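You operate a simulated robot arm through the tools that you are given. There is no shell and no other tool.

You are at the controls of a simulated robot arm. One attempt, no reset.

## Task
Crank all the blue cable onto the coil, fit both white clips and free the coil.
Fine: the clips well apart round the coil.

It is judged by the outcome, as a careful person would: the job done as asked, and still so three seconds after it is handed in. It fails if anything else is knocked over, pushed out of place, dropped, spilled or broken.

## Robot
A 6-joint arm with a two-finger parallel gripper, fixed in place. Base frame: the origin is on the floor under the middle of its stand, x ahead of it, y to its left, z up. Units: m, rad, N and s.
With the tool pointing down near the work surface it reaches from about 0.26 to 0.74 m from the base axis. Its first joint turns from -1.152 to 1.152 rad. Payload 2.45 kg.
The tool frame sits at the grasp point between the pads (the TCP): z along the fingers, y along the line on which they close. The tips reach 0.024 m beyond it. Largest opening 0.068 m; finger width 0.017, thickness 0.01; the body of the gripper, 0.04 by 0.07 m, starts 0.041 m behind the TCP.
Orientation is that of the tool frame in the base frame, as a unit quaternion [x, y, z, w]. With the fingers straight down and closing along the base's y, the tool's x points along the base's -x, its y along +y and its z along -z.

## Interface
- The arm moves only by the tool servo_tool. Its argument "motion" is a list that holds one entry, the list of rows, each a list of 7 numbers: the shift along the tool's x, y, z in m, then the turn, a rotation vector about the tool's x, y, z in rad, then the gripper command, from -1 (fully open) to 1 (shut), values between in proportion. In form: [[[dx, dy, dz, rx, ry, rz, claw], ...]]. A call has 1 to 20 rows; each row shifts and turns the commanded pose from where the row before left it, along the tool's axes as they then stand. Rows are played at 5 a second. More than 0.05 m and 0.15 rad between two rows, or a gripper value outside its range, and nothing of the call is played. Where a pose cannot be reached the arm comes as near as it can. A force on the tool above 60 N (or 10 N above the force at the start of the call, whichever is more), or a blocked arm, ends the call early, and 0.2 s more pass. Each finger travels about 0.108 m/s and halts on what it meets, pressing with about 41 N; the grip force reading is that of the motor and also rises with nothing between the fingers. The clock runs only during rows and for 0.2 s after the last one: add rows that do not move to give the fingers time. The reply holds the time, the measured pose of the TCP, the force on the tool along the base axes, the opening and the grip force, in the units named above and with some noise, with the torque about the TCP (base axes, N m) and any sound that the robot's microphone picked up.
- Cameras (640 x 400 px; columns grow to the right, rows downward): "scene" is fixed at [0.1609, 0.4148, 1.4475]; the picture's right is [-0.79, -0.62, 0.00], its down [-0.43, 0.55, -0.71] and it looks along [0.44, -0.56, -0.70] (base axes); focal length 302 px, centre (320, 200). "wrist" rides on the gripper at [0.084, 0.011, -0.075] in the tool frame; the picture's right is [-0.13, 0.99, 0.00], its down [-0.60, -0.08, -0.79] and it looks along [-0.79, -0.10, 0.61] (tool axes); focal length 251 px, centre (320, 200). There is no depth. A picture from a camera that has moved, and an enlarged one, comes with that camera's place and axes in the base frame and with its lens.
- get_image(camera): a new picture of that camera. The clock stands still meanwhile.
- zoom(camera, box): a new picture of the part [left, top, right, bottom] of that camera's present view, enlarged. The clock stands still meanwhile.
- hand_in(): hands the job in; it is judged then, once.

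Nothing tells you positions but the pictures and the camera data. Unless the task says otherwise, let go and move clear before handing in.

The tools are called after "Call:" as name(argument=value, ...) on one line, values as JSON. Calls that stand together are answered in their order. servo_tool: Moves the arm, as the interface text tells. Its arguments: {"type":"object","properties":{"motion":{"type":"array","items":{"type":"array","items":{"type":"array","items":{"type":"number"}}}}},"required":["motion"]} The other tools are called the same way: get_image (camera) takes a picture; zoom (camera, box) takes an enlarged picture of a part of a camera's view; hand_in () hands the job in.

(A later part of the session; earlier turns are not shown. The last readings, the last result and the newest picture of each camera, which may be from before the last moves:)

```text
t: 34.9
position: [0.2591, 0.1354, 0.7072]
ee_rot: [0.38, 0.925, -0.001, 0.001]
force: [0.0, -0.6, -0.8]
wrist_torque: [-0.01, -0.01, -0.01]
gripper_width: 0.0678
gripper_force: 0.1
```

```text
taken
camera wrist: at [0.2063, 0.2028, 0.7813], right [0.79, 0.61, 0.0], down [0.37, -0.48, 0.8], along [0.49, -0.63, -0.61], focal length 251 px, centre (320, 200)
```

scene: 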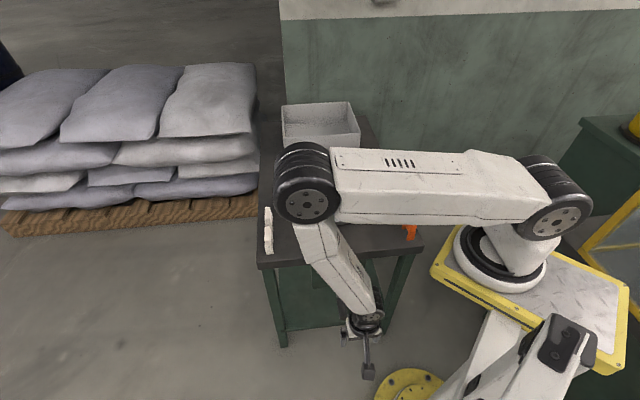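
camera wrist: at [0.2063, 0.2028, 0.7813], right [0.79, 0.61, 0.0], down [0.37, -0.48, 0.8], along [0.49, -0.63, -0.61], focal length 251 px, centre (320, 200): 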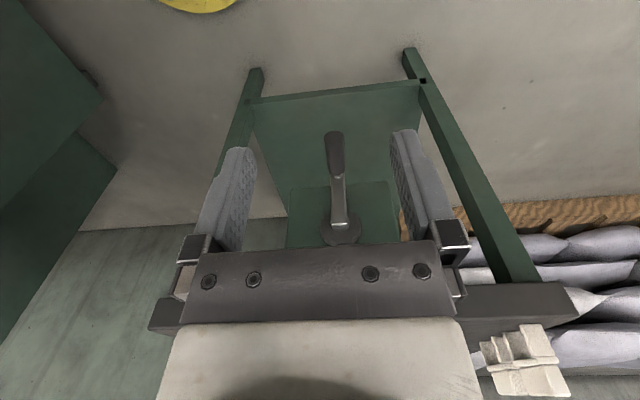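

I'll raise the arm and bring the wrist camera over the turntable to check the coil.

Call:
servo_tool(motion=[[[0, 0, -0.045, 0, 0, 0, -1], [0, 0, -0.045, 0, 0, 0, -1], [0, 0, -0.045, 0, 0, 0, -1], [0, 0, -0.045, 0, 0, 0, -1], [0, 0, -0.045, 0, 0, 0, -1], [0, 0, -0.045, 0, 0, 0, -1], [0, 0, -0.045, 0, 0, 0, -1], [-0.045, 0, 0, 0, 0, 0, -1], [-0.045, 0, 0, 0, 0, 0, -1], [-0.045, 0, 0, 0, 0, 0, -1], [-0.045, 0, 0, 0, 0, 0, -1], [-0.045, 0, 0, 0, 0, 0, -1], [-0.045, 0, 0, 0, 0, 0, -1], [-0.045, 0, 0, 0, 0, 0, -1], [-0.045, 0, 0, 0, 0, 0, -1], [0, 0, 0, 0, 0, 0, -1]]])

Call:
get_image(camera="scene")

Call:
get_image(camera="wrist")

```text
t: 38.3
position: [0.5419, -0.0862, 1.0129]
ee_rot: [0.379, 0.925, -0.001, 0.002]
force: [0.6, 0.5, -0.5]
wrist_torque: [-0.03, -0.01, 0.03]
gripper_width: 0.0679
gripper_force: 0.0
out of reach, approached as far as the arm can: row 4, 5, 6
```

```text
taken
```

scene: 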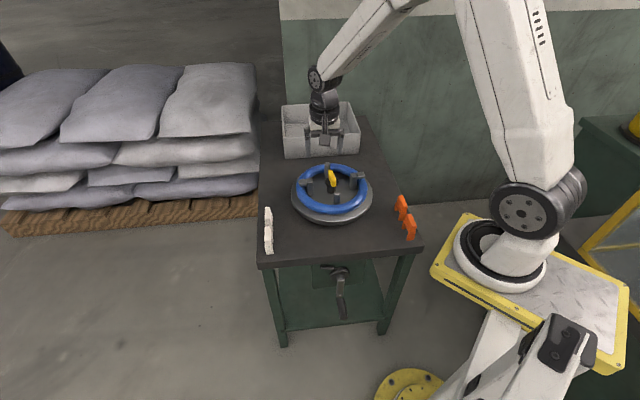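

```text
taken
camera wrist: at [0.4889, -0.0194, 1.0869], right [0.79, 0.62, 0.0], down [0.37, -0.48, 0.8], along [0.49, -0.63, -0.61], focal length 251 px, centre (320, 200)
```

wrist: 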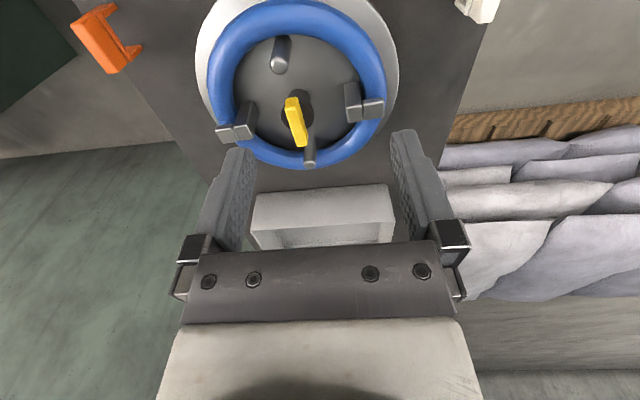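

Call:
zoom(camera="wrist", box=[180, 0, 420, 180])

Call:
zoom(camera="scene", box=[280, 150, 390, 230])

Call:
zoom(camera="scene", box=[250, 90, 430, 270])

Call:
zoom(camera="scene", box=[250, 190, 310, 270])

```text
2.22 times, centred on (300, 90) of wrist
camera zoom: at [0.4889, -0.0194, 1.0869], right [0.79, 0.62, 0.0], down [0.37, -0.48, 0.8], along [0.49, -0.63, -0.61], focal length 559 px, centre (364, 444)
```

zoom: 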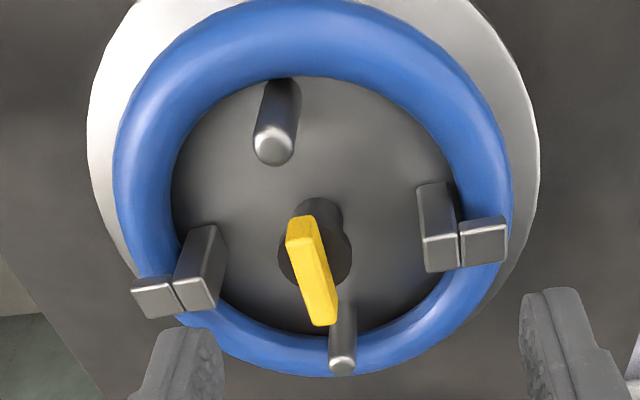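

```text
5.00 times, centred on (335, 190) of scene
camera zoom: at [0.1609, 0.4148, 1.4475], right [-0.79, -0.62, 0.0], down [-0.43, 0.55, -0.71], along [0.44, -0.56, -0.7], focal length 1510 px, centre (245, 250)
```

zoom: 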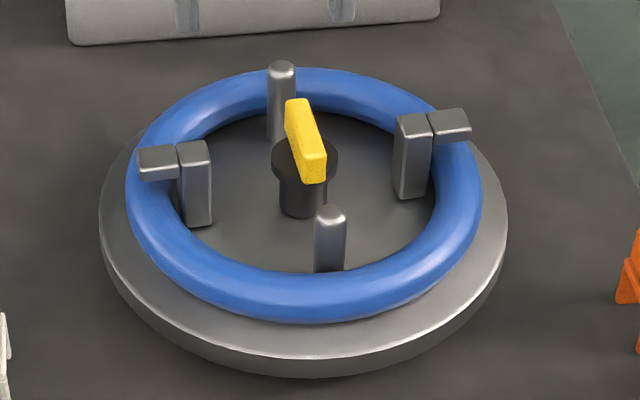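

```text
2.22 times, centred on (340, 180) of scene
camera zoom: at [0.1609, 0.4148, 1.4475], right [-0.79, -0.62, 0.0], down [-0.43, 0.55, -0.71], along [0.44, -0.56, -0.7], focal length 671 px, centre (276, 244)
```

zoom: 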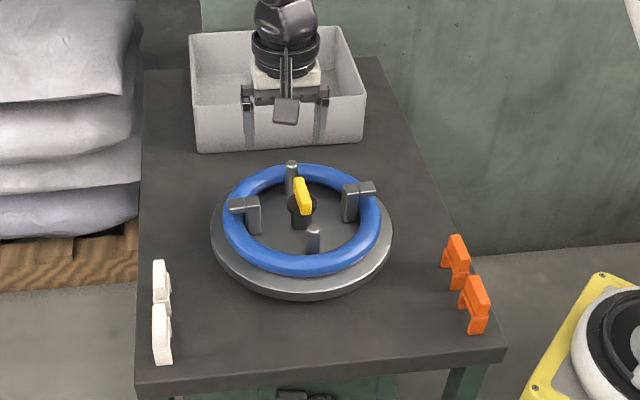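

```text
5.00 times, centred on (280, 230) of scene
camera zoom: at [0.1609, 0.4148, 1.4475], right [-0.79, -0.62, 0.0], down [-0.43, 0.55, -0.71], along [0.44, -0.56, -0.7], focal length 1510 px, centre (520, 50)
```

zoom: 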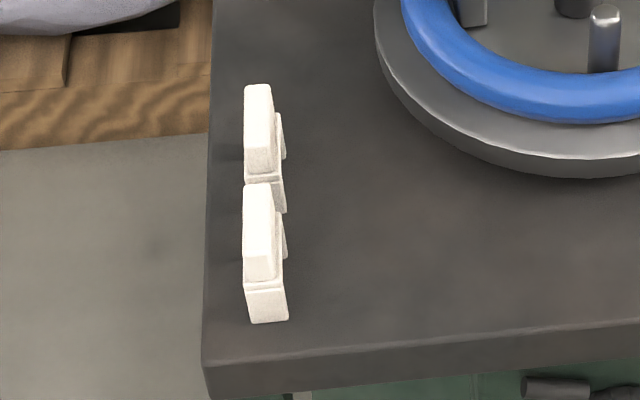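

The tray is empty and the coil is a full ring with no loose end. Next I'll bring the camera over the white clips, which stand near the left edge, to measure them before picking one up.

Call:
servo_tool(motion=[[[0.016, 0.0336, 0.0276, 0, 0, 0.0075, -1], [0.016, 0.0336, 0.0276, 0, 0, 0, -1], [0.016, 0.0336, 0.0276, 0, 0, 0, -1], [0.016, 0.0336, 0.0276, 0, 0, 0, -1], [0.016, 0.0336, 0.0276, 0, 0, 0, -1], [0, 0, 0, 0, 0, 0, -1], [0, 0, 0, 0, 0, 0, -1]]])

Call:
get_image(camera="wrist")

Call:
get_image(camera="scene")

```text
t: 39.9
position: [0.6056, 0.09, 0.873]
ee_rot: [0.383, 0.924, 0.0, 0.002]
force: [0.4, -0.9, 0.1]
wrist_torque: [-0.01, -0.02, 0.01]
gripper_width: 0.0679
gripper_force: 0.1
```

```text
taken
camera wrist: at [0.5537, 0.1557, 0.9467], right [0.79, 0.61, 0.0], down [0.37, -0.48, 0.8], along [0.49, -0.63, -0.61], focal length 251 px, centre (320, 200)
```

wrist: 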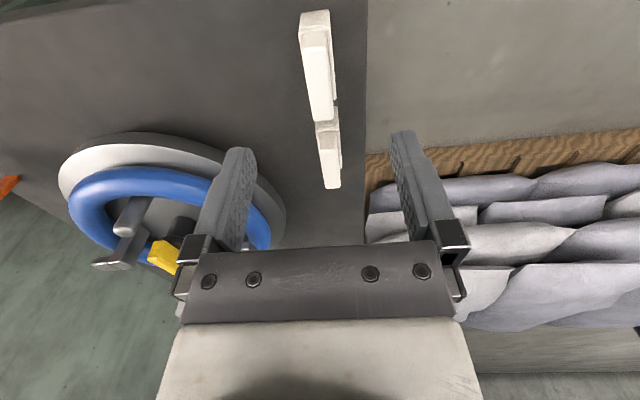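

```text
taken
```

scene: 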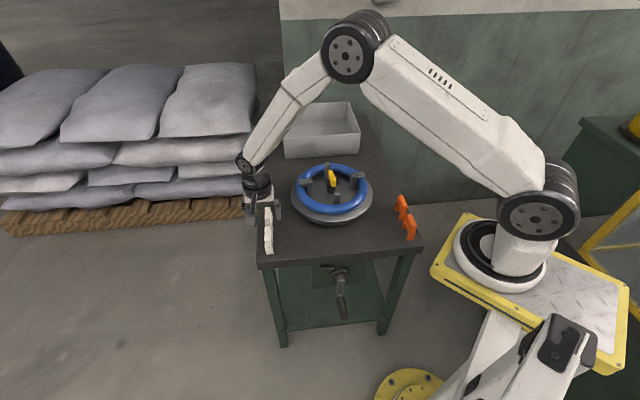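

Call:
zoom(camera="wrist", box=[260, 0, 400, 200])

Call:
zoom(camera="scene", box=[235, 170, 305, 270])

Call:
zoom(camera="scene", box=[385, 180, 430, 250])

```text
2.00 times, centred on (330, 100) of wrist
camera zoom: at [0.5537, 0.1557, 0.9467], right [0.79, 0.61, 0.0], down [0.37, -0.48, 0.8], along [0.49, -0.63, -0.61], focal length 503 px, centre (300, 400)
```

zoom: 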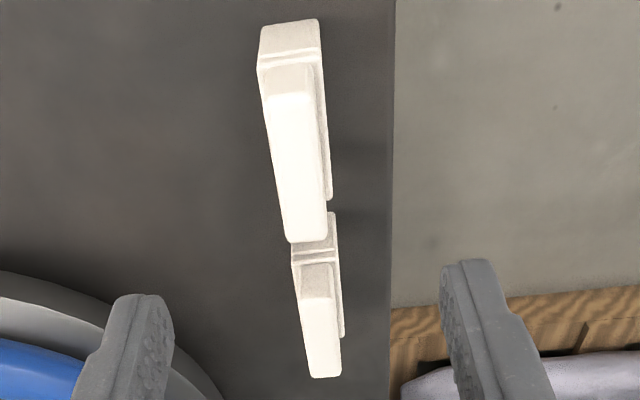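

```text
4.00 times, centred on (270, 220) of scene
camera zoom: at [0.1609, 0.4148, 1.4475], right [-0.79, -0.62, 0.0], down [-0.43, 0.55, -0.71], along [0.44, -0.56, -0.7], focal length 1208 px, centre (520, 120)
```

zoom: 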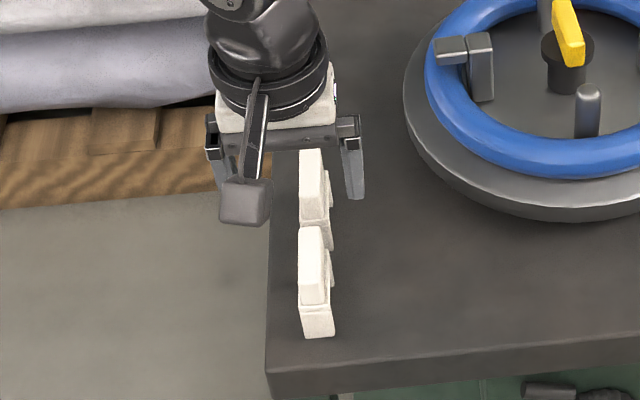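

```text
5.71 times, centred on (408, 215) of scene
camera zoom: at [0.1609, 0.4148, 1.4475], right [-0.79, -0.62, 0.0], down [-0.43, 0.55, -0.71], along [0.44, -0.56, -0.7], focal length 1726 px, centre (-180, 114)
```

zoom: 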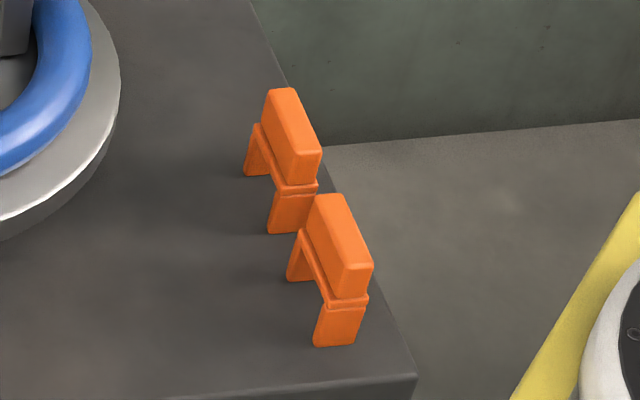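

Call:
zoom(camera="scene", box=[255, 200, 285, 260])

Call:
zoom(camera="wrist", box=[290, 0, 350, 130])

Call:
zoom(camera="wrist", box=[300, 90, 360, 200])

```text
6.67 times, centred on (270, 230) of scene
camera zoom: at [0.1609, 0.4148, 1.4475], right [-0.79, -0.62, 0.0], down [-0.43, 0.55, -0.71], along [0.44, -0.56, -0.7], focal length 2013 px, centre (653, 0)
```

zoom: 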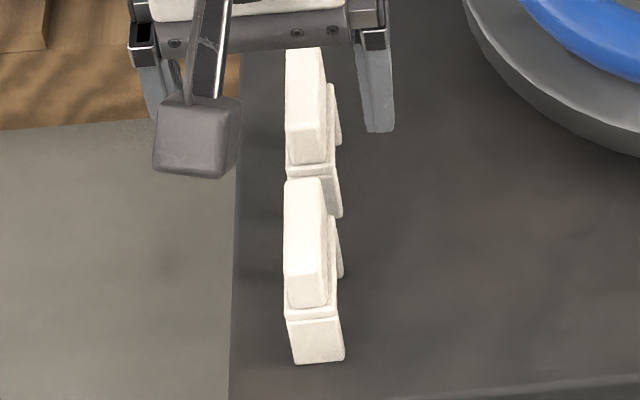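

```text
3.08 times, centred on (320, 65) of wrist
camera zoom: at [0.5537, 0.1557, 0.9467], right [0.79, 0.61, 0.0], down [0.37, -0.48, 0.8], along [0.49, -0.63, -0.61], focal length 774 px, centre (320, 615)
```

zoom: 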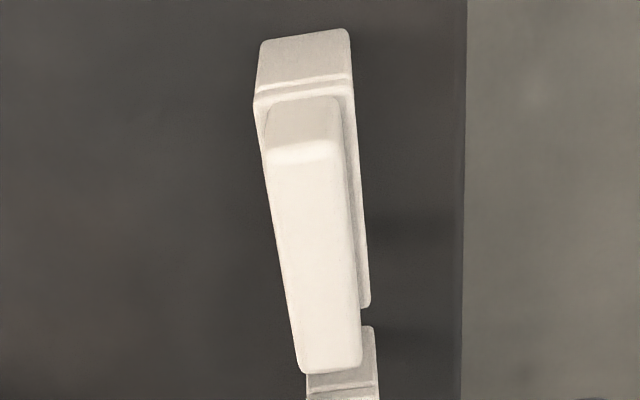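

```text
3.64 times, centred on (330, 145) of wrist
camera zoom: at [0.5537, 0.1557, 0.9467], right [0.79, 0.61, 0.0], down [0.37, -0.48, 0.8], along [0.49, -0.63, -0.61], focal length 914 px, centre (284, 400)
```

zoom: 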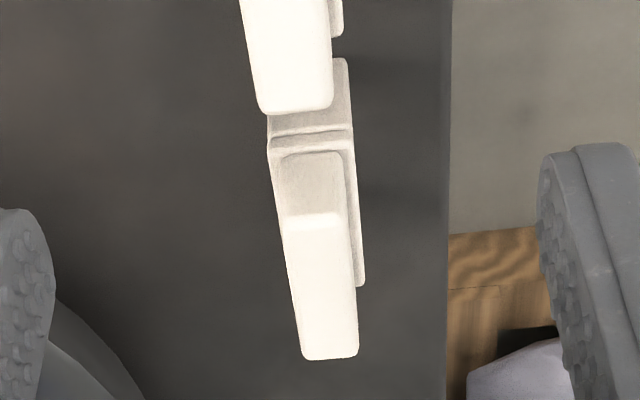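

The clips are arches with a grip block on top, about 14 mm thick, 47 mm long and with its top at z of about 0.79. The block stands above a 20 mm wide plate with two legs. The front white clip is at a=-0.365, b=0.490, right under the gripper, so I'll descend and check alignment.

Call:
servo_tool(motion=[[[0, -0.001, 0.015, 0, 0, 0, -1], [0, -0.0005, 0.015, 0, 0, 0, -1], [0, 0, 0.015, 0, 0, 0, -1], [0, 0, 0.01, 0, 0, 0, -1], [0, 0, 0, 0, 0, 0, -1], [0, 0, 0, 0, 0, 0, -1]]])

Call:
get_image(camera="wrist")

Call:
zoom(camera="scene", box=[235, 190, 305, 270])

```text
t: 41.3
position: [0.6052, 0.0845, 0.8183]
ee_rot: [0.383, 0.924, 0.0, 0.002]
force: [0.6, 0.1, 0.8]
wrist_torque: [-0.01, 0.03, -0.01]
gripper_width: 0.0678
gripper_force: 0.2
```

```text
taken
camera wrist: at [0.5532, 0.1533, 0.8926], right [0.79, 0.61, 0.0], down [0.37, -0.48, 0.8], along [0.49, -0.63, -0.61], focal length 251 px, centre (320, 200)
```

wrist: 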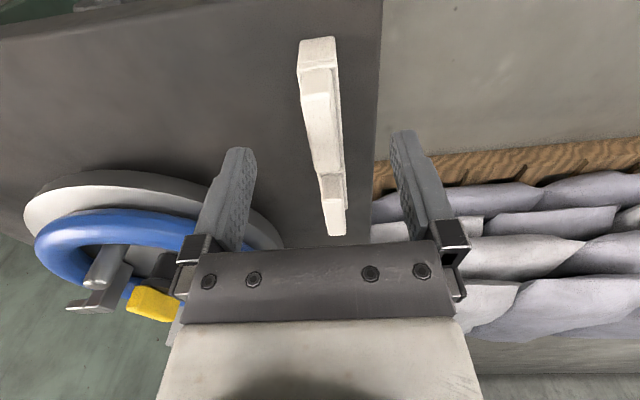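

```text
5.00 times, centred on (270, 230) of scene
camera zoom: at [0.1609, 0.4148, 1.4475], right [-0.79, -0.62, 0.0], down [-0.43, 0.55, -0.71], along [0.44, -0.56, -0.7], focal length 1510 px, centre (570, 50)
```

zoom: 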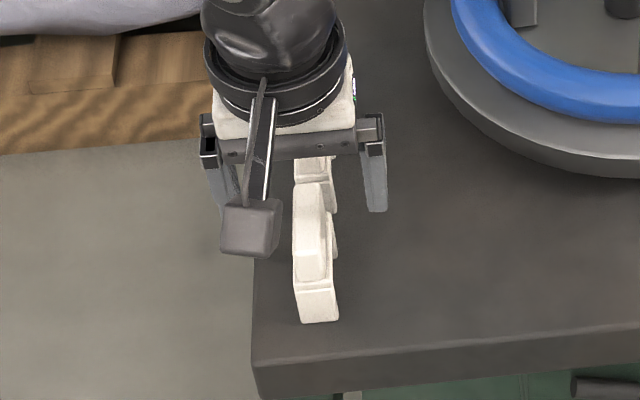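

The clip's block is about 4 mm to the +e side and 4 mm towards the front of the tool axis. I'll correct that, go down so the tips sit just above the plate, and grip.

Call:
servo_tool(motion=[[[0.004, 0.0036, 0, 0, 0, 0, -1], [0, 0, 0.012, 0, 0, 0, -1], [0, 0, 0.0105, 0, 0, 0, -1], [0, 0, 0, 0, 0, 0, -1], [0, 0, 0, 0, 0, 0, -1]]])

Call:
get_image(camera="wrist")

Call:
zoom(camera="scene", box=[235, 190, 305, 270])

```text
t: 42.5
position: [0.6055, 0.0907, 0.7946]
ee_rot: [0.383, 0.924, 0.0, 0.002]
force: [0.9, -0.2, 0.1]
wrist_torque: [-0.02, 0.0, 0.0]
gripper_width: 0.0681
gripper_force: 0.1
```

```text
taken
camera wrist: at [0.5543, 0.158, 0.8706], right [0.79, 0.61, 0.0], down [0.37, -0.48, 0.8], along [0.49, -0.63, -0.61], focal length 251 px, centre (320, 200)
```

wrist: 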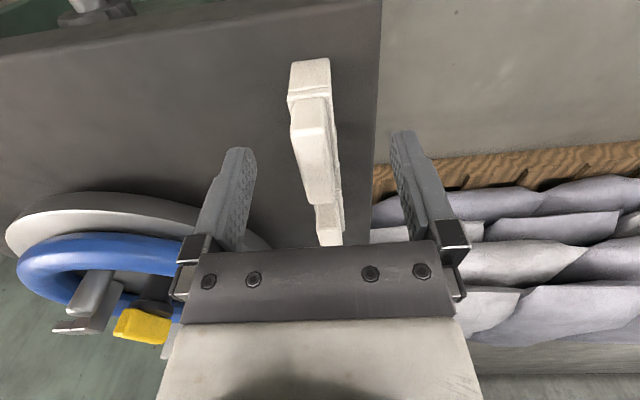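

```text
5.00 times, centred on (270, 230) of scene
camera zoom: at [0.1609, 0.4148, 1.4475], right [-0.79, -0.62, 0.0], down [-0.43, 0.55, -0.71], along [0.44, -0.56, -0.7], focal length 1510 px, centre (570, 50)
```

zoom: 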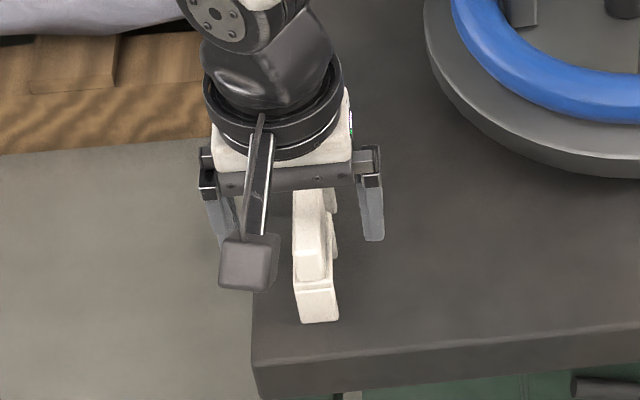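

Sideways alignment is now within about 1 mm. I'll shift 3 mm forward to centre on the block and close.

Call:
servo_tool(motion=[[[0.003, -0.0008, 0, 0, 0, 0, -1], [0, 0, 0, 0, 0, 0, 0.3], [0, 0, 0, 0, 0, 0, 0.3], [0, 0, 0, 0, 0, 0, 1], [0, 0, 0, 0, 0, 0, 1], [0, 0, 0, 0, 0, 0, 1]]])

Call:
get_image(camera="wrist")

Call:
zoom(camera="scene", box=[235, 190, 305, 270])

```text
t: 43.9
position: [0.6025, 0.0917, 0.7961]
ee_rot: [0.383, 0.924, -0.001, 0.002]
force: [-0.5, -0.1, 0.2]
wrist_torque: [-0.02, -0.04, -0.01]
gripper_width: 0.0149
gripper_force: 34.4
```

```text
taken
camera wrist: at [0.5511, 0.1593, 0.871], right [0.79, 0.61, 0.0], down [0.37, -0.48, 0.8], along [0.49, -0.63, -0.61], focal length 251 px, centre (320, 200)
```

wrist: 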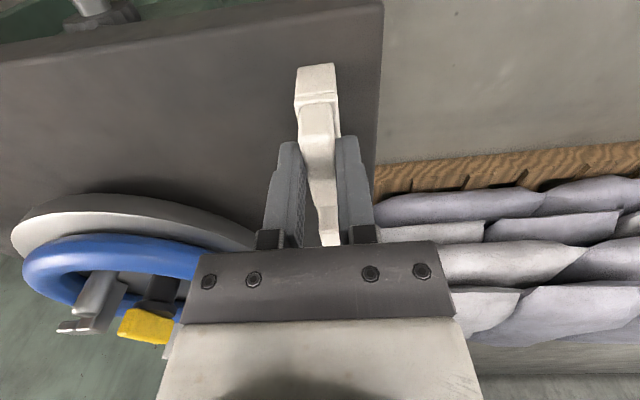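

```text
5.00 times, centred on (270, 230) of scene
camera zoom: at [0.1609, 0.4148, 1.4475], right [-0.79, -0.62, 0.0], down [-0.43, 0.55, -0.71], along [0.44, -0.56, -0.7], focal length 1510 px, centre (570, 50)
```

zoom: 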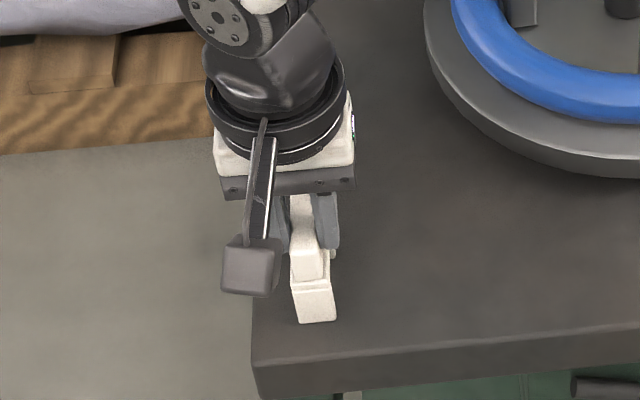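

The width reads 15 mm, so I have the block itself. I'll lift the clip, turn the wrist to the chosen radial direction (about 101°, midway between posts), and carry it above that side of the coil.

Call:
servo_tool(motion=[[[0, 0, -0.01, 0, 0, 0, 1], [0, 0, -0.02, 0, 0, 0, 1], [0, 0, -0.035, 0, 0, 0, 1], [0, 0, -0.04, 0, 0, 0, 1], [0, 0, -0.035, 0, 0, 0, 1], [0, 0, 0, 0, 0, 0, 1]]])

Call:
get_image(camera="wrist")

Call:
zoom(camera="scene", box=[235, 150, 305, 270])

```text
t: 45.3
position: [0.6007, 0.0922, 0.9371]
ee_rot: [0.384, 0.924, 0.0, 0.002]
force: [-0.9, -0.7, 0.0]
wrist_torque: [0.03, -0.01, 0.01]
gripper_width: 0.0151
gripper_force: 33.7
```

```text
taken
camera wrist: at [0.5496, 0.1602, 1.0118], right [0.79, 0.61, 0.0], down [0.37, -0.48, 0.8], along [0.49, -0.63, -0.61], focal length 251 px, centre (320, 200)
```

wrist: 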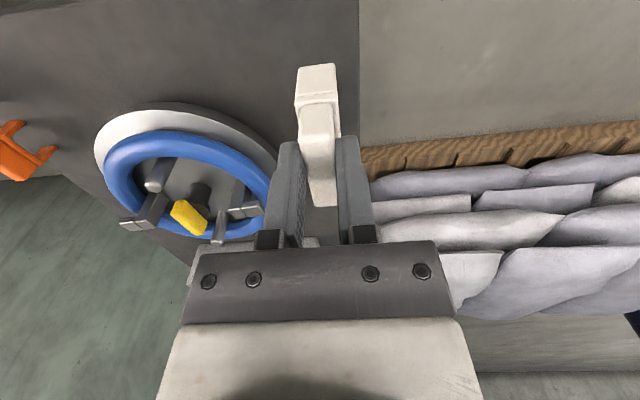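

```text
3.33 times, centred on (270, 210) of scene
camera zoom: at [0.1609, 0.4148, 1.4475], right [-0.79, -0.62, 0.0], down [-0.43, 0.55, -0.71], along [0.44, -0.56, -0.7], focal length 1007 px, centre (487, 167)
```

zoom: 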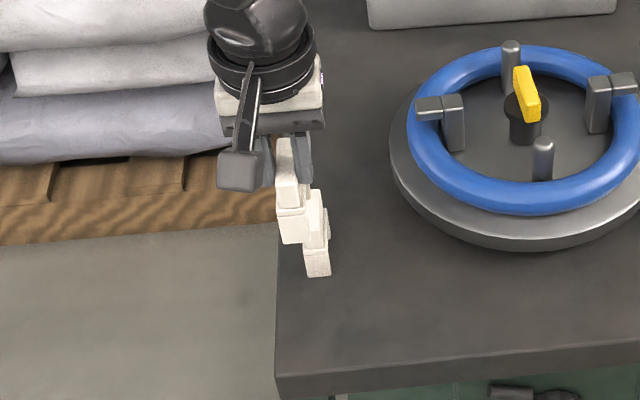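

The clip is held securely. I'll turn and carry it above the coil's 101° side.

Call:
servo_tool(motion=[[[0, 0, 0, 0, 0, 0.1482, 1], [0, 0, 0, 0, 0, 0.1482, 1], [0, 0, 0, 0, 0, 0.1482, 1], [0, 0, 0, 0, 0, 0.1482, 1], [-0.0331, -0.0149, 0, 0, 0, 0, 1], [-0.0331, -0.0149, 0, 0, 0, 0, 1], [-0.0331, -0.0149, 0, 0, 0, 0, 1], [-0.0331, -0.0149, 0, 0, 0, 0, 1], [-0.0331, -0.0149, 0, 0, 0, 0, 1], [0, 0, 0, 0, 0, 0, 1], [0, 0, 0, 0, 0, 0, 1]]])

Call:
get_image(camera="wrist")

Call:
zoom(camera="wrist", box=[160, 0, 480, 200])

Call:
zoom(camera="scene", box=[260, 110, 400, 240])

```text
t: 47.7
position: [0.5598, -0.0875, 0.9374]
ee_rot: [0.636, 0.772, 0.001, 0.002]
force: [-0.3, 0.5, 0.5]
wrist_torque: [-0.02, -0.02, 0.01]
gripper_width: 0.0145
gripper_force: 34.6
```

```text
taken
camera wrist: at [0.553, -0.0021, 1.0116], right [1.0, 0.06, 0.0], down [0.03, -0.61, 0.79], along [0.05, -0.79, -0.61], focal length 251 px, centre (320, 200)
```

wrist: 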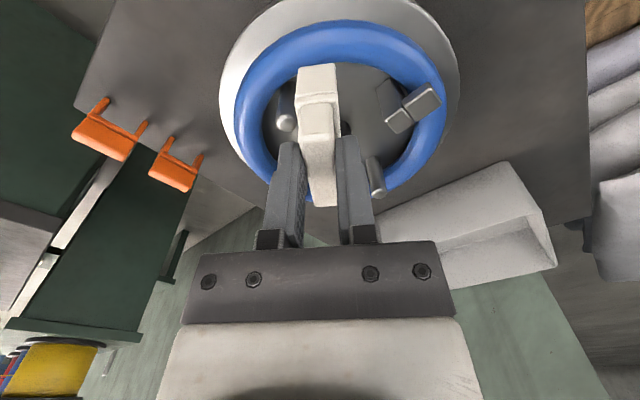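

```text
2.00 times, centred on (320, 100) of wrist
camera zoom: at [0.553, -0.0021, 1.0116], right [1.0, 0.06, 0.0], down [0.03, -0.61, 0.79], along [0.05, -0.79, -0.61], focal length 503 px, centre (320, 400)
```

zoom: 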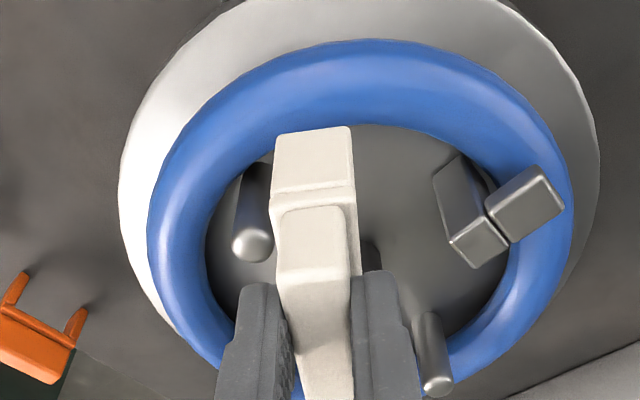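

```text
3.08 times, centred on (330, 175) of scene
camera zoom: at [0.1609, 0.4148, 1.4475], right [-0.79, -0.62, 0.0], down [-0.43, 0.55, -0.71], along [0.44, -0.56, -0.7], focal length 929 px, centre (289, 277)
```

zoom: 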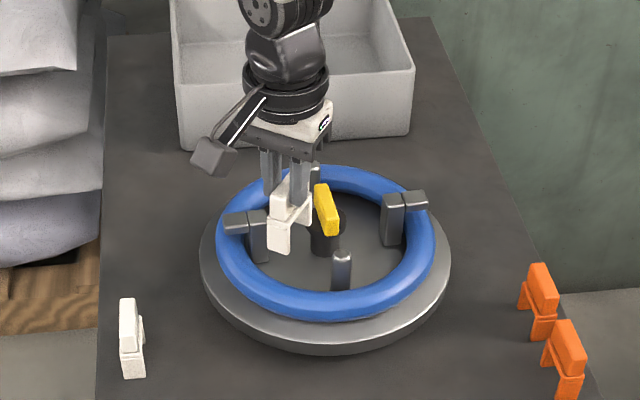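

I'm above the target. My fit puts the coil centre near (0.585, -0.188), mid-height z of about 0.78, mean radius 0.101 and tube radius 0.0155. I'll zoom in on the held clip to measure where its legs are relative to the tool.

Call:
zoom(camera="wrist", box=[260, 50, 380, 130])

Call:
zoom(camera="wrist", box=[260, 120, 380, 220])

Call:
zoom(camera="scene", box=[305, 130, 355, 170])

Call:
zoom(camera="scene", box=[300, 140, 350, 190])

```text
5.00 times, centred on (320, 90) of wrist
camera zoom: at [0.553, -0.0021, 1.0116], right [1.0, 0.06, 0.0], down [0.03, -0.61, 0.79], along [0.05, -0.79, -0.61], focal length 1257 px, centre (320, 750)
```

zoom: 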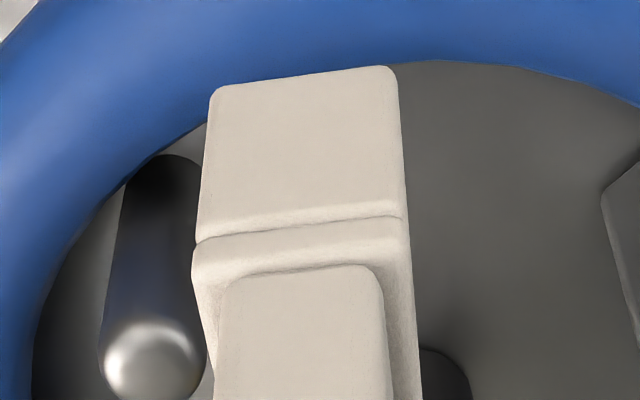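

```text
4.00 times, centred on (320, 170) of wrist
camera zoom: at [0.553, -0.0021, 1.0116], right [1.0, 0.06, 0.0], down [0.03, -0.61, 0.79], along [0.05, -0.79, -0.61], focal length 1006 px, centre (320, 320)
```

zoom: 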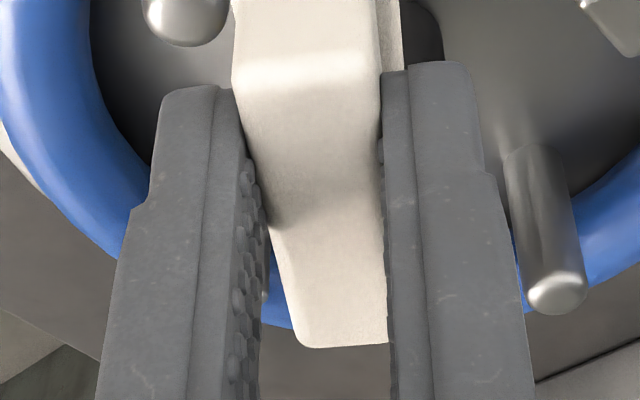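

```text
10.00 times, centred on (330, 150) of scene
camera zoom: at [0.1609, 0.4148, 1.4475], right [-0.79, -0.62, 0.0], down [-0.43, 0.55, -0.71], along [0.44, -0.56, -0.7], focal length 3020 px, centre (220, 700)
```

zoom: 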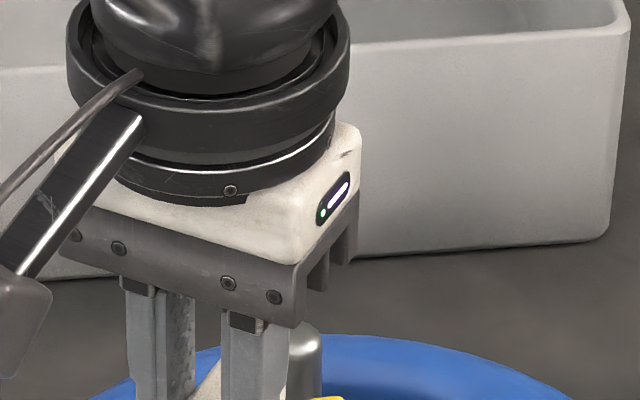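

```text
8.00 times, centred on (325, 165) of scene
camera zoom: at [0.1609, 0.4148, 1.4475], right [-0.79, -0.62, 0.0], down [-0.43, 0.55, -0.71], along [0.44, -0.56, -0.7], focal length 2416 px, centre (280, 480)
```

zoom: 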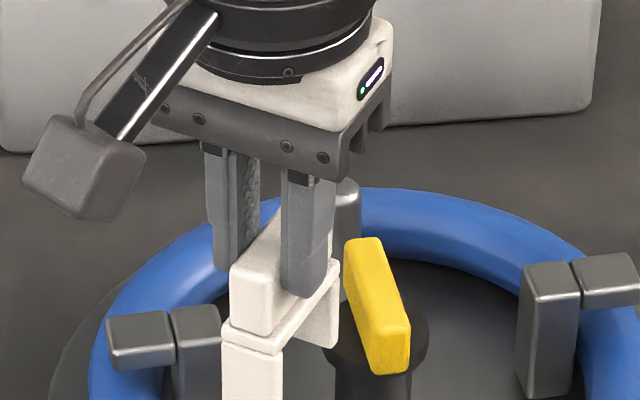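

Call:
zoom(camera="scene", box=[305, 160, 345, 190])

Call:
zoom(camera="scene", box=[300, 165, 340, 205])

```text
13.33 times, centred on (325, 175) of scene
camera zoom: at [0.1609, 0.4148, 1.4475], right [-0.79, -0.62, 0.0], down [-0.43, 0.55, -0.71], along [0.44, -0.56, -0.7], focal length 4027 px, centre (253, 533)
```

zoom: 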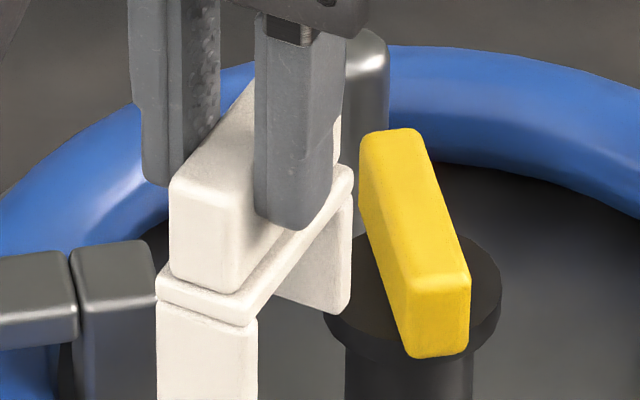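

```text
10.00 times, centred on (320, 185) of scene
camera zoom: at [0.1609, 0.4148, 1.4475], right [-0.79, -0.62, 0.0], down [-0.43, 0.55, -0.71], along [0.44, -0.56, -0.7], focal length 3020 px, centre (320, 350)
```

zoom: 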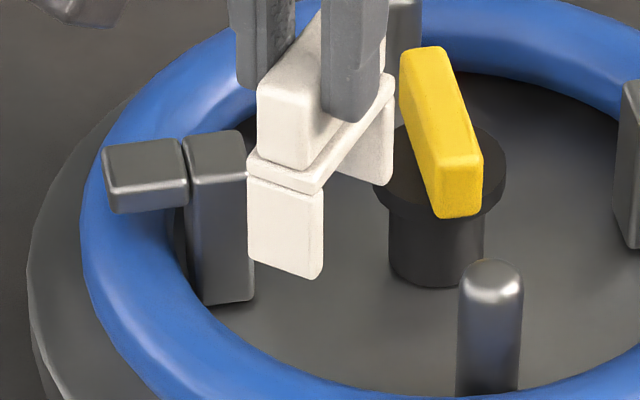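

The zoom gives the geometry: clip centre 6.5 mm inward of the tool axis, leg ends 74 mm below the TCP, leg gap about 35 mm, disk top at z of about 0.766, coil top about 0.797. I'll line up on the coil at 101° and lower until the legs are just above it.

Call:
servo_tool(motion=[[[0.0039, 0.0063, 0, 0, 0, 0, 1], [0, 0, 0.02, 0, 0, 0, 1], [0, 0, 0.02, 0, 0, 0, 1], [0, 0, 0.013, 0, 0, 0, 1], [0, 0, 0, 0, 0, 0, 1], [0, 0, 0, 0, 0, 0, 1]]])

Call:
zoom(camera="wrist", box=[220, 20, 420, 145])

Call:
zoom(camera="scene", box=[295, 160, 355, 210])

Call:
get_image(camera="wrist")

```text
t: 49.1
position: [0.5661, -0.0798, 0.883]
ee_rot: [0.636, 0.772, 0.0, 0.002]
force: [0.4, -0.5, -0.1]
wrist_torque: [0.0, 0.0, -0.02]
gripper_width: 0.0147
gripper_force: 34.0
```

```text
3.20 times, centred on (320, 82) of wrist
camera zoom: at [0.561, 0.0048, 0.9572], right [1.0, 0.06, 0.0], down [0.03, -0.61, 0.79], along [0.05, -0.79, -0.61], focal length 805 px, centre (320, 576)
```

zoom: 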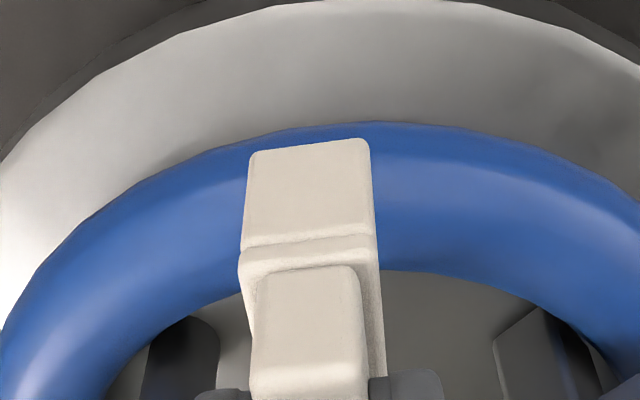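

```text
8.00 times, centred on (325, 185) of scene
camera zoom: at [0.1609, 0.4148, 1.4475], right [-0.79, -0.62, 0.0], down [-0.43, 0.55, -0.71], along [0.44, -0.56, -0.7], focal length 2416 px, centre (280, 320)
```

zoom: 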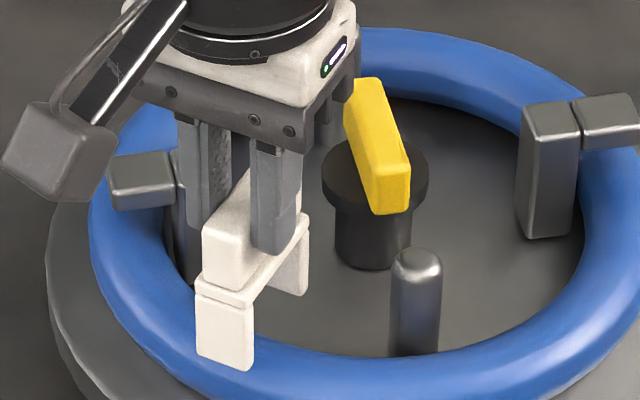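

```text
taken
camera wrist: at [0.561, 0.0048, 0.9572], right [1.0, 0.06, 0.0], down [0.03, -0.61, 0.79], along [0.05, -0.79, -0.61], focal length 251 px, centre (320, 200)
```

wrist: 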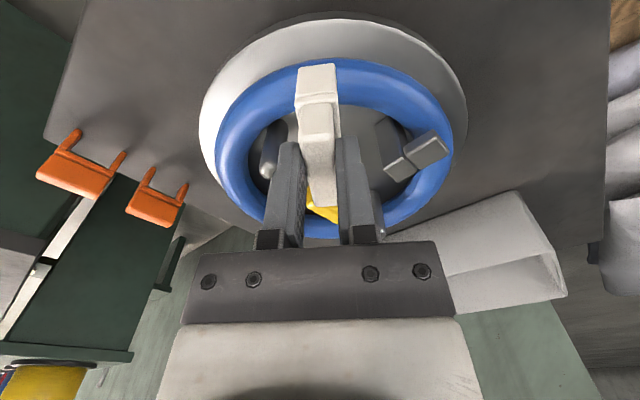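

The clip centre is within about 1 mm of the tube's centre line. I'll lower until the leg tips just pass the top of the coil and check that they straddle it.

Call:
servo_tool(motion=[[[0, 0, 0.007, 0, 0, 0, 1], [0, 0, 0.007, 0, 0, 0, 1], [0, 0, 0.006, 0, 0, 0, 1], [0, 0, 0, 0, 0, 0, 1]]])

Call:
zoom(camera="wrist", box=[220, 20, 420, 145])

Call:
zoom(camera="scene", box=[295, 170, 345, 210])

```text
t: 50.1
position: [0.5673, -0.0798, 0.8625]
ee_rot: [0.636, 0.772, 0.002, 0.002]
force: [-0.3, -0.1, -0.2]
wrist_torque: [0.01, 0.0, -0.01]
gripper_width: 0.0147
gripper_force: 34.4
```

```text
3.20 times, centred on (320, 82) of wrist
camera zoom: at [0.5614, 0.005, 0.9378], right [1.0, 0.06, 0.01], down [0.03, -0.61, 0.79], along [0.05, -0.79, -0.61], focal length 805 px, centre (320, 576)
```

zoom: 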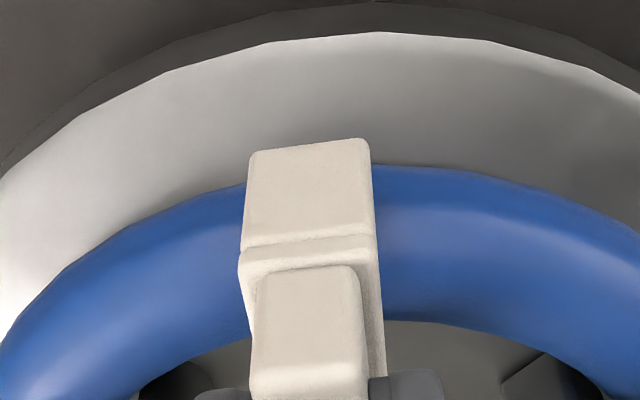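

```text
10.00 times, centred on (320, 190) of scene
camera zoom: at [0.1609, 0.4148, 1.4475], right [-0.79, -0.62, 0.0], down [-0.43, 0.55, -0.71], along [0.44, -0.56, -0.7], focal length 3020 px, centre (320, 300)
```

zoom: 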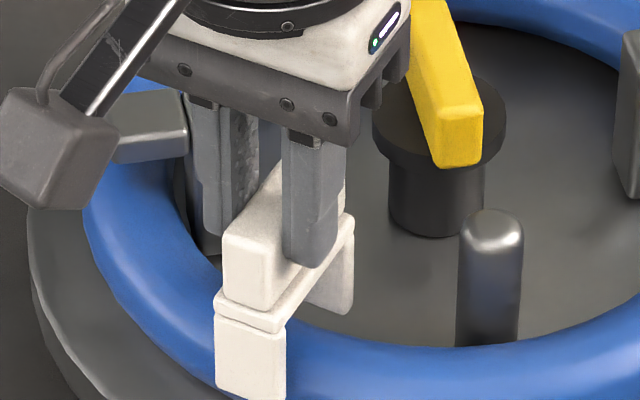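

Both legs clear the tube with no contact force. I'll keep lowering in small steps and watch the force.

Call:
servo_tool(motion=[[[0, 0, 0.004, 0, 0, 0, 1], [0, 0, 0.004, 0, 0, 0, 1], [0, 0, 0.003, 0, 0, 0, 1], [0, 0, 0, 0, 0, 0, 1]]])

Call:
zoom(camera="wrist", box=[220, 20, 420, 145])

Call:
zoom(camera="scene", box=[295, 170, 345, 210])

```text
t: 51.1
position: [0.5673, -0.0796, 0.8534]
ee_rot: [0.636, 0.772, 0.002, 0.004]
force: [0.9, 9.6, 27.3]
wrist_torque: [-0.1, -0.51, 0.22]
gripper_width: 0.0149
gripper_force: 33.9
```

```text
3.20 times, centred on (320, 82) of wrist
camera zoom: at [0.5608, 0.0065, 0.9279], right [1.0, 0.06, 0.01], down [0.03, -0.61, 0.79], along [0.06, -0.79, -0.61], focal length 805 px, centre (320, 576)
```

zoom: 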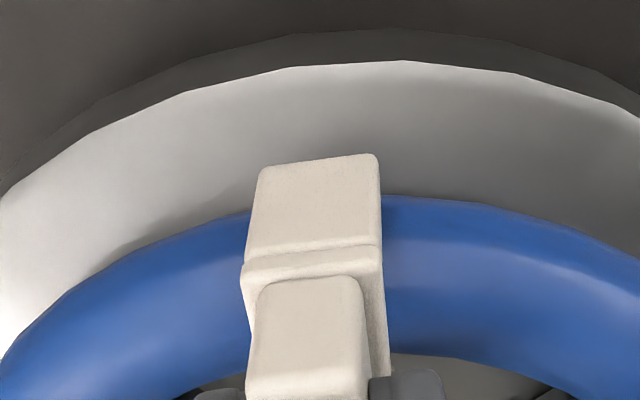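

```text
10.00 times, centred on (320, 190) of scene
camera zoom: at [0.1604, 0.4152, 1.4475], right [-0.79, -0.62, 0.0], down [-0.43, 0.55, -0.71], along [0.44, -0.56, -0.7], focal length 3020 px, centre (320, 300)
```

zoom: 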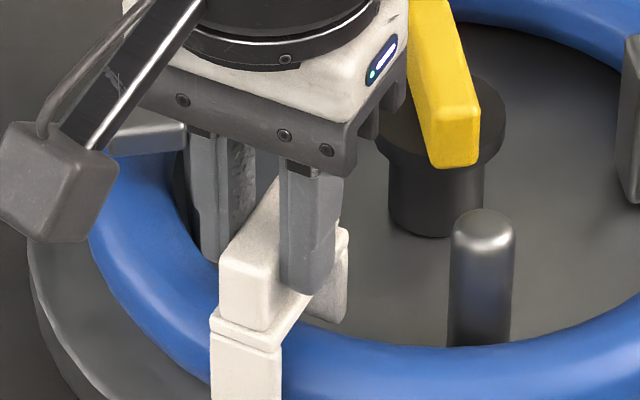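

There is 27 N of contact, and the clip seems to have slid up a little in the grip. I'll look closely before pressing any more.

Call:
zoom(camera="scene", box=[300, 180, 340, 215])

Call:
zoom(camera="wrist", box=[270, 50, 390, 130])

Call:
get_image(camera="wrist")

Call:
zoom(camera="scene", box=[280, 150, 390, 230])

```text
11.43 times, centred on (320, 198) of scene
camera zoom: at [0.1604, 0.4152, 1.4475], right [-0.79, -0.62, 0.0], down [-0.43, 0.55, -0.71], along [0.44, -0.56, -0.7], focal length 3451 px, centre (320, 229)
```

zoom: 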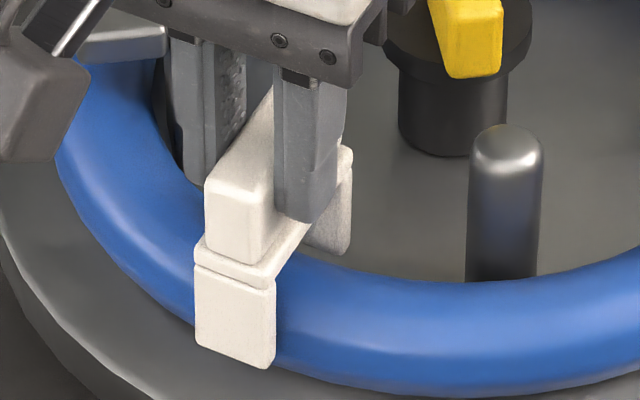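

```text
5.00 times, centred on (330, 90) of wrist
camera zoom: at [0.5608, 0.0065, 0.9279], right [1.0, 0.06, 0.01], down [0.03, -0.61, 0.79], along [0.06, -0.79, -0.61], focal length 1257 px, centre (270, 750)
```

zoom: 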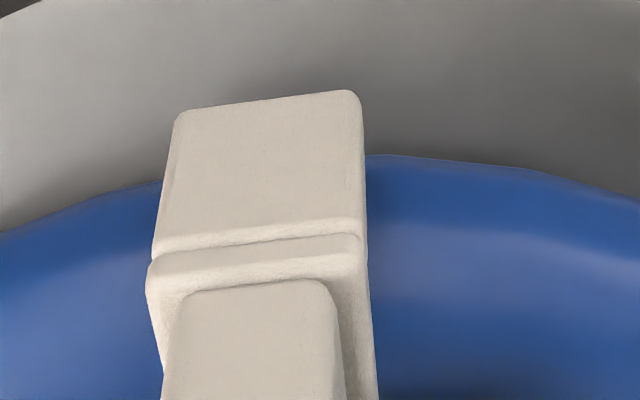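

```text
taken
camera wrist: at [0.5608, 0.0065, 0.9279], right [1.0, 0.06, 0.01], down [0.03, -0.61, 0.79], along [0.06, -0.79, -0.61], focal length 251 px, centre (320, 200)
```

wrist: 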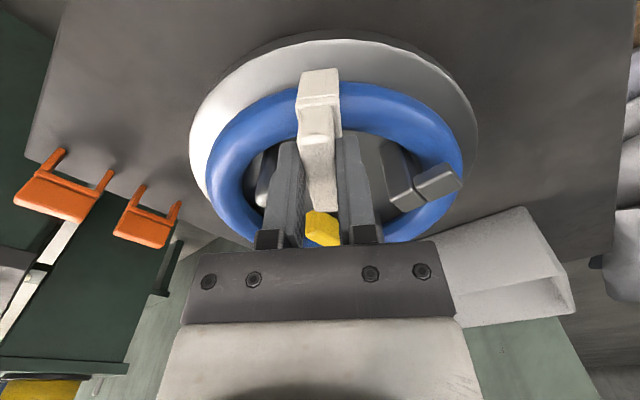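

```text
5.00 times, centred on (335, 190) of scene
camera zoom: at [0.1604, 0.4152, 1.4475], right [-0.79, -0.62, 0.0], down [-0.43, 0.55, -0.71], along [0.44, -0.56, -0.7], focal length 1510 px, centre (245, 250)
```

zoom: 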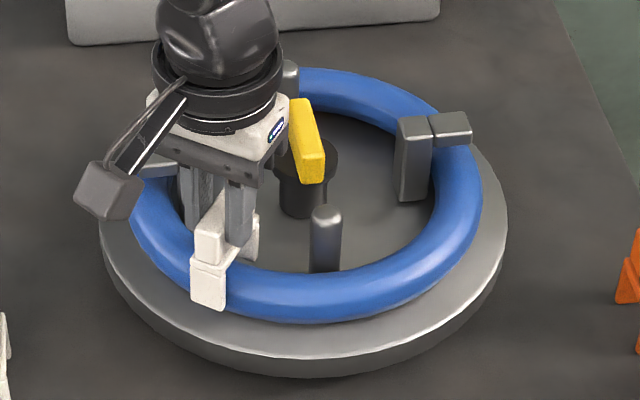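

The clip straddles the tube, and its leg tips are at the tube's widest point, so this looks like a snap fit. I'll press further down in small steps so the fingertips bear on the plate.

Call:
servo_tool(motion=[[[0, 0, 0.003, 0, 0, 0, 1], [0, 0, 0.003, 0, 0, 0, 1], [0, 0, 0, 0, 0, 0, 1]]])

Call:
zoom(camera="scene", box=[300, 180, 340, 215])

Call:
zoom(camera="wrist", box=[220, 20, 420, 145])

```text
t: 51.9
position: [0.5618, -0.0805, 0.8422]
ee_rot: [0.637, 0.771, -0.002, -0.002]
force: [-0.6, -2.1, 0.5]
wrist_torque: [-0.17, 0.05, -0.03]
gripper_width: 0.015
gripper_force: 34.7
```

```text
11.43 times, centred on (320, 198) of scene
camera zoom: at [0.161, 0.4147, 1.4476], right [-0.79, -0.62, 0.0], down [-0.43, 0.55, -0.71], along [0.44, -0.56, -0.7], focal length 3451 px, centre (320, 229)
```

zoom: 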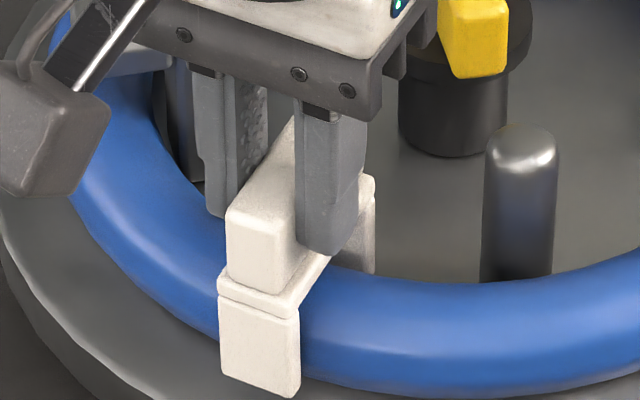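

```text
3.20 times, centred on (320, 82) of wrist
camera zoom: at [0.5574, 0.0041, 0.9177], right [1.0, 0.06, -0.01], down [0.04, -0.61, 0.79], along [0.04, -0.79, -0.61], focal length 805 px, centre (320, 576)
```

zoom: 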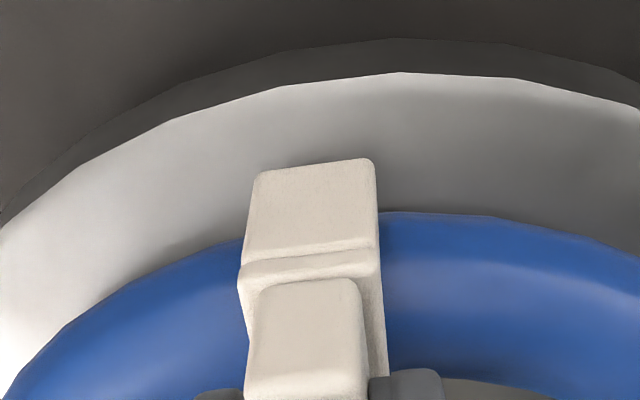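

The force dropped, which suggests the legs passed the widest point. I'll press on gently until it seats.

Call:
servo_tool(motion=[[[0, 0, 0.003, 0, 0, 0, 1], [0, 0, 0.003, 0, 0, 0, 1], [0, 0, 0, 0, 0, 0, 1]]])

Call:
zoom(camera="scene", box=[300, 180, 340, 215])

Call:
zoom(camera="wrist", box=[220, 20, 420, 145])

```text
t: 52.7
position: [0.5659, -0.0786, 0.8405]
ee_rot: [0.637, 0.771, 0.001, 0.001]
force: [0.3, -2.0, 0.6]
wrist_torque: [-0.16, -0.02, -0.04]
gripper_width: 0.0148
gripper_force: 34.5
```

```text
11.43 times, centred on (320, 198) of scene
camera zoom: at [0.1609, 0.4148, 1.4476], right [-0.79, -0.62, 0.0], down [-0.43, 0.55, -0.71], along [0.44, -0.56, -0.7], focal length 3451 px, centre (320, 229)
```

zoom: 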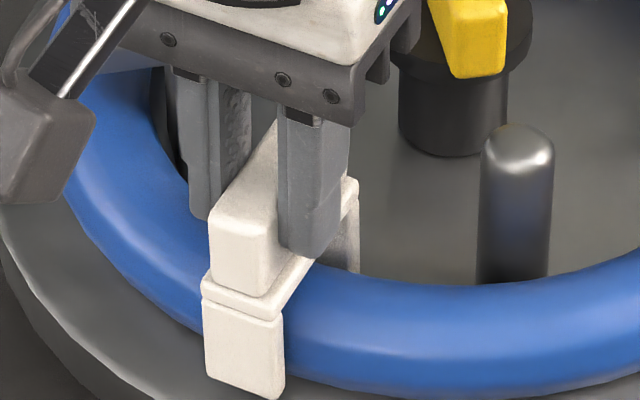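

```text
3.20 times, centred on (320, 82) of wrist
camera zoom: at [0.5608, 0.0057, 0.9149], right [1.0, 0.06, 0.0], down [0.03, -0.61, 0.79], along [0.05, -0.79, -0.61], focal length 805 px, centre (320, 576)
```

zoom: 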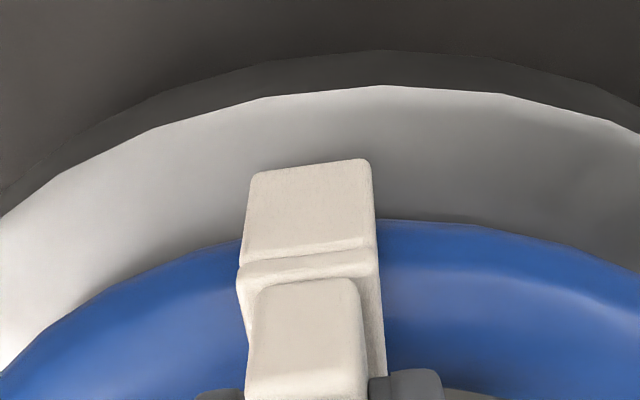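

Call:
servo_tool(motion=[[[0, 0, 0.003, 0, 0, 0, 1], [0, 0, 0.002, 0, 0, 0, 1], [0, 0, 0, 0, 0, 0, 1]]])

Call:
zoom(camera="scene", box=[300, 180, 340, 215])

Call:
zoom(camera="wrist", box=[220, 20, 420, 145])

```text
t: 53.5
position: [0.5659, -0.0803, 0.8354]
ee_rot: [0.636, 0.771, 0.001, 0.002]
force: [0.1, -0.6, -0.9]
wrist_torque: [0.0, 0.03, -0.03]
gripper_width: 0.0149
gripper_force: 34.2
```

```text
11.43 times, centred on (320, 198) of scene
camera zoom: at [0.1609, 0.4148, 1.4475], right [-0.79, -0.62, 0.0], down [-0.43, 0.55, -0.71], along [0.44, -0.56, -0.7], focal length 3451 px, centre (320, 229)
```

zoom: 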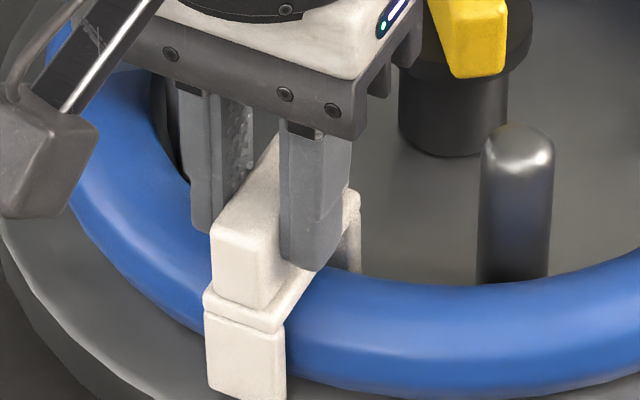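

```text
3.20 times, centred on (320, 82) of wrist
camera zoom: at [0.5606, 0.0053, 0.9102], right [1.0, 0.06, 0.0], down [0.03, -0.61, 0.79], along [0.05, -0.79, -0.61], focal length 805 px, centre (320, 576)
```

zoom: 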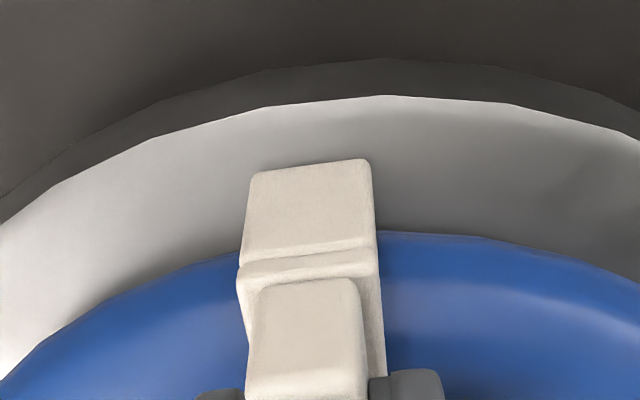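

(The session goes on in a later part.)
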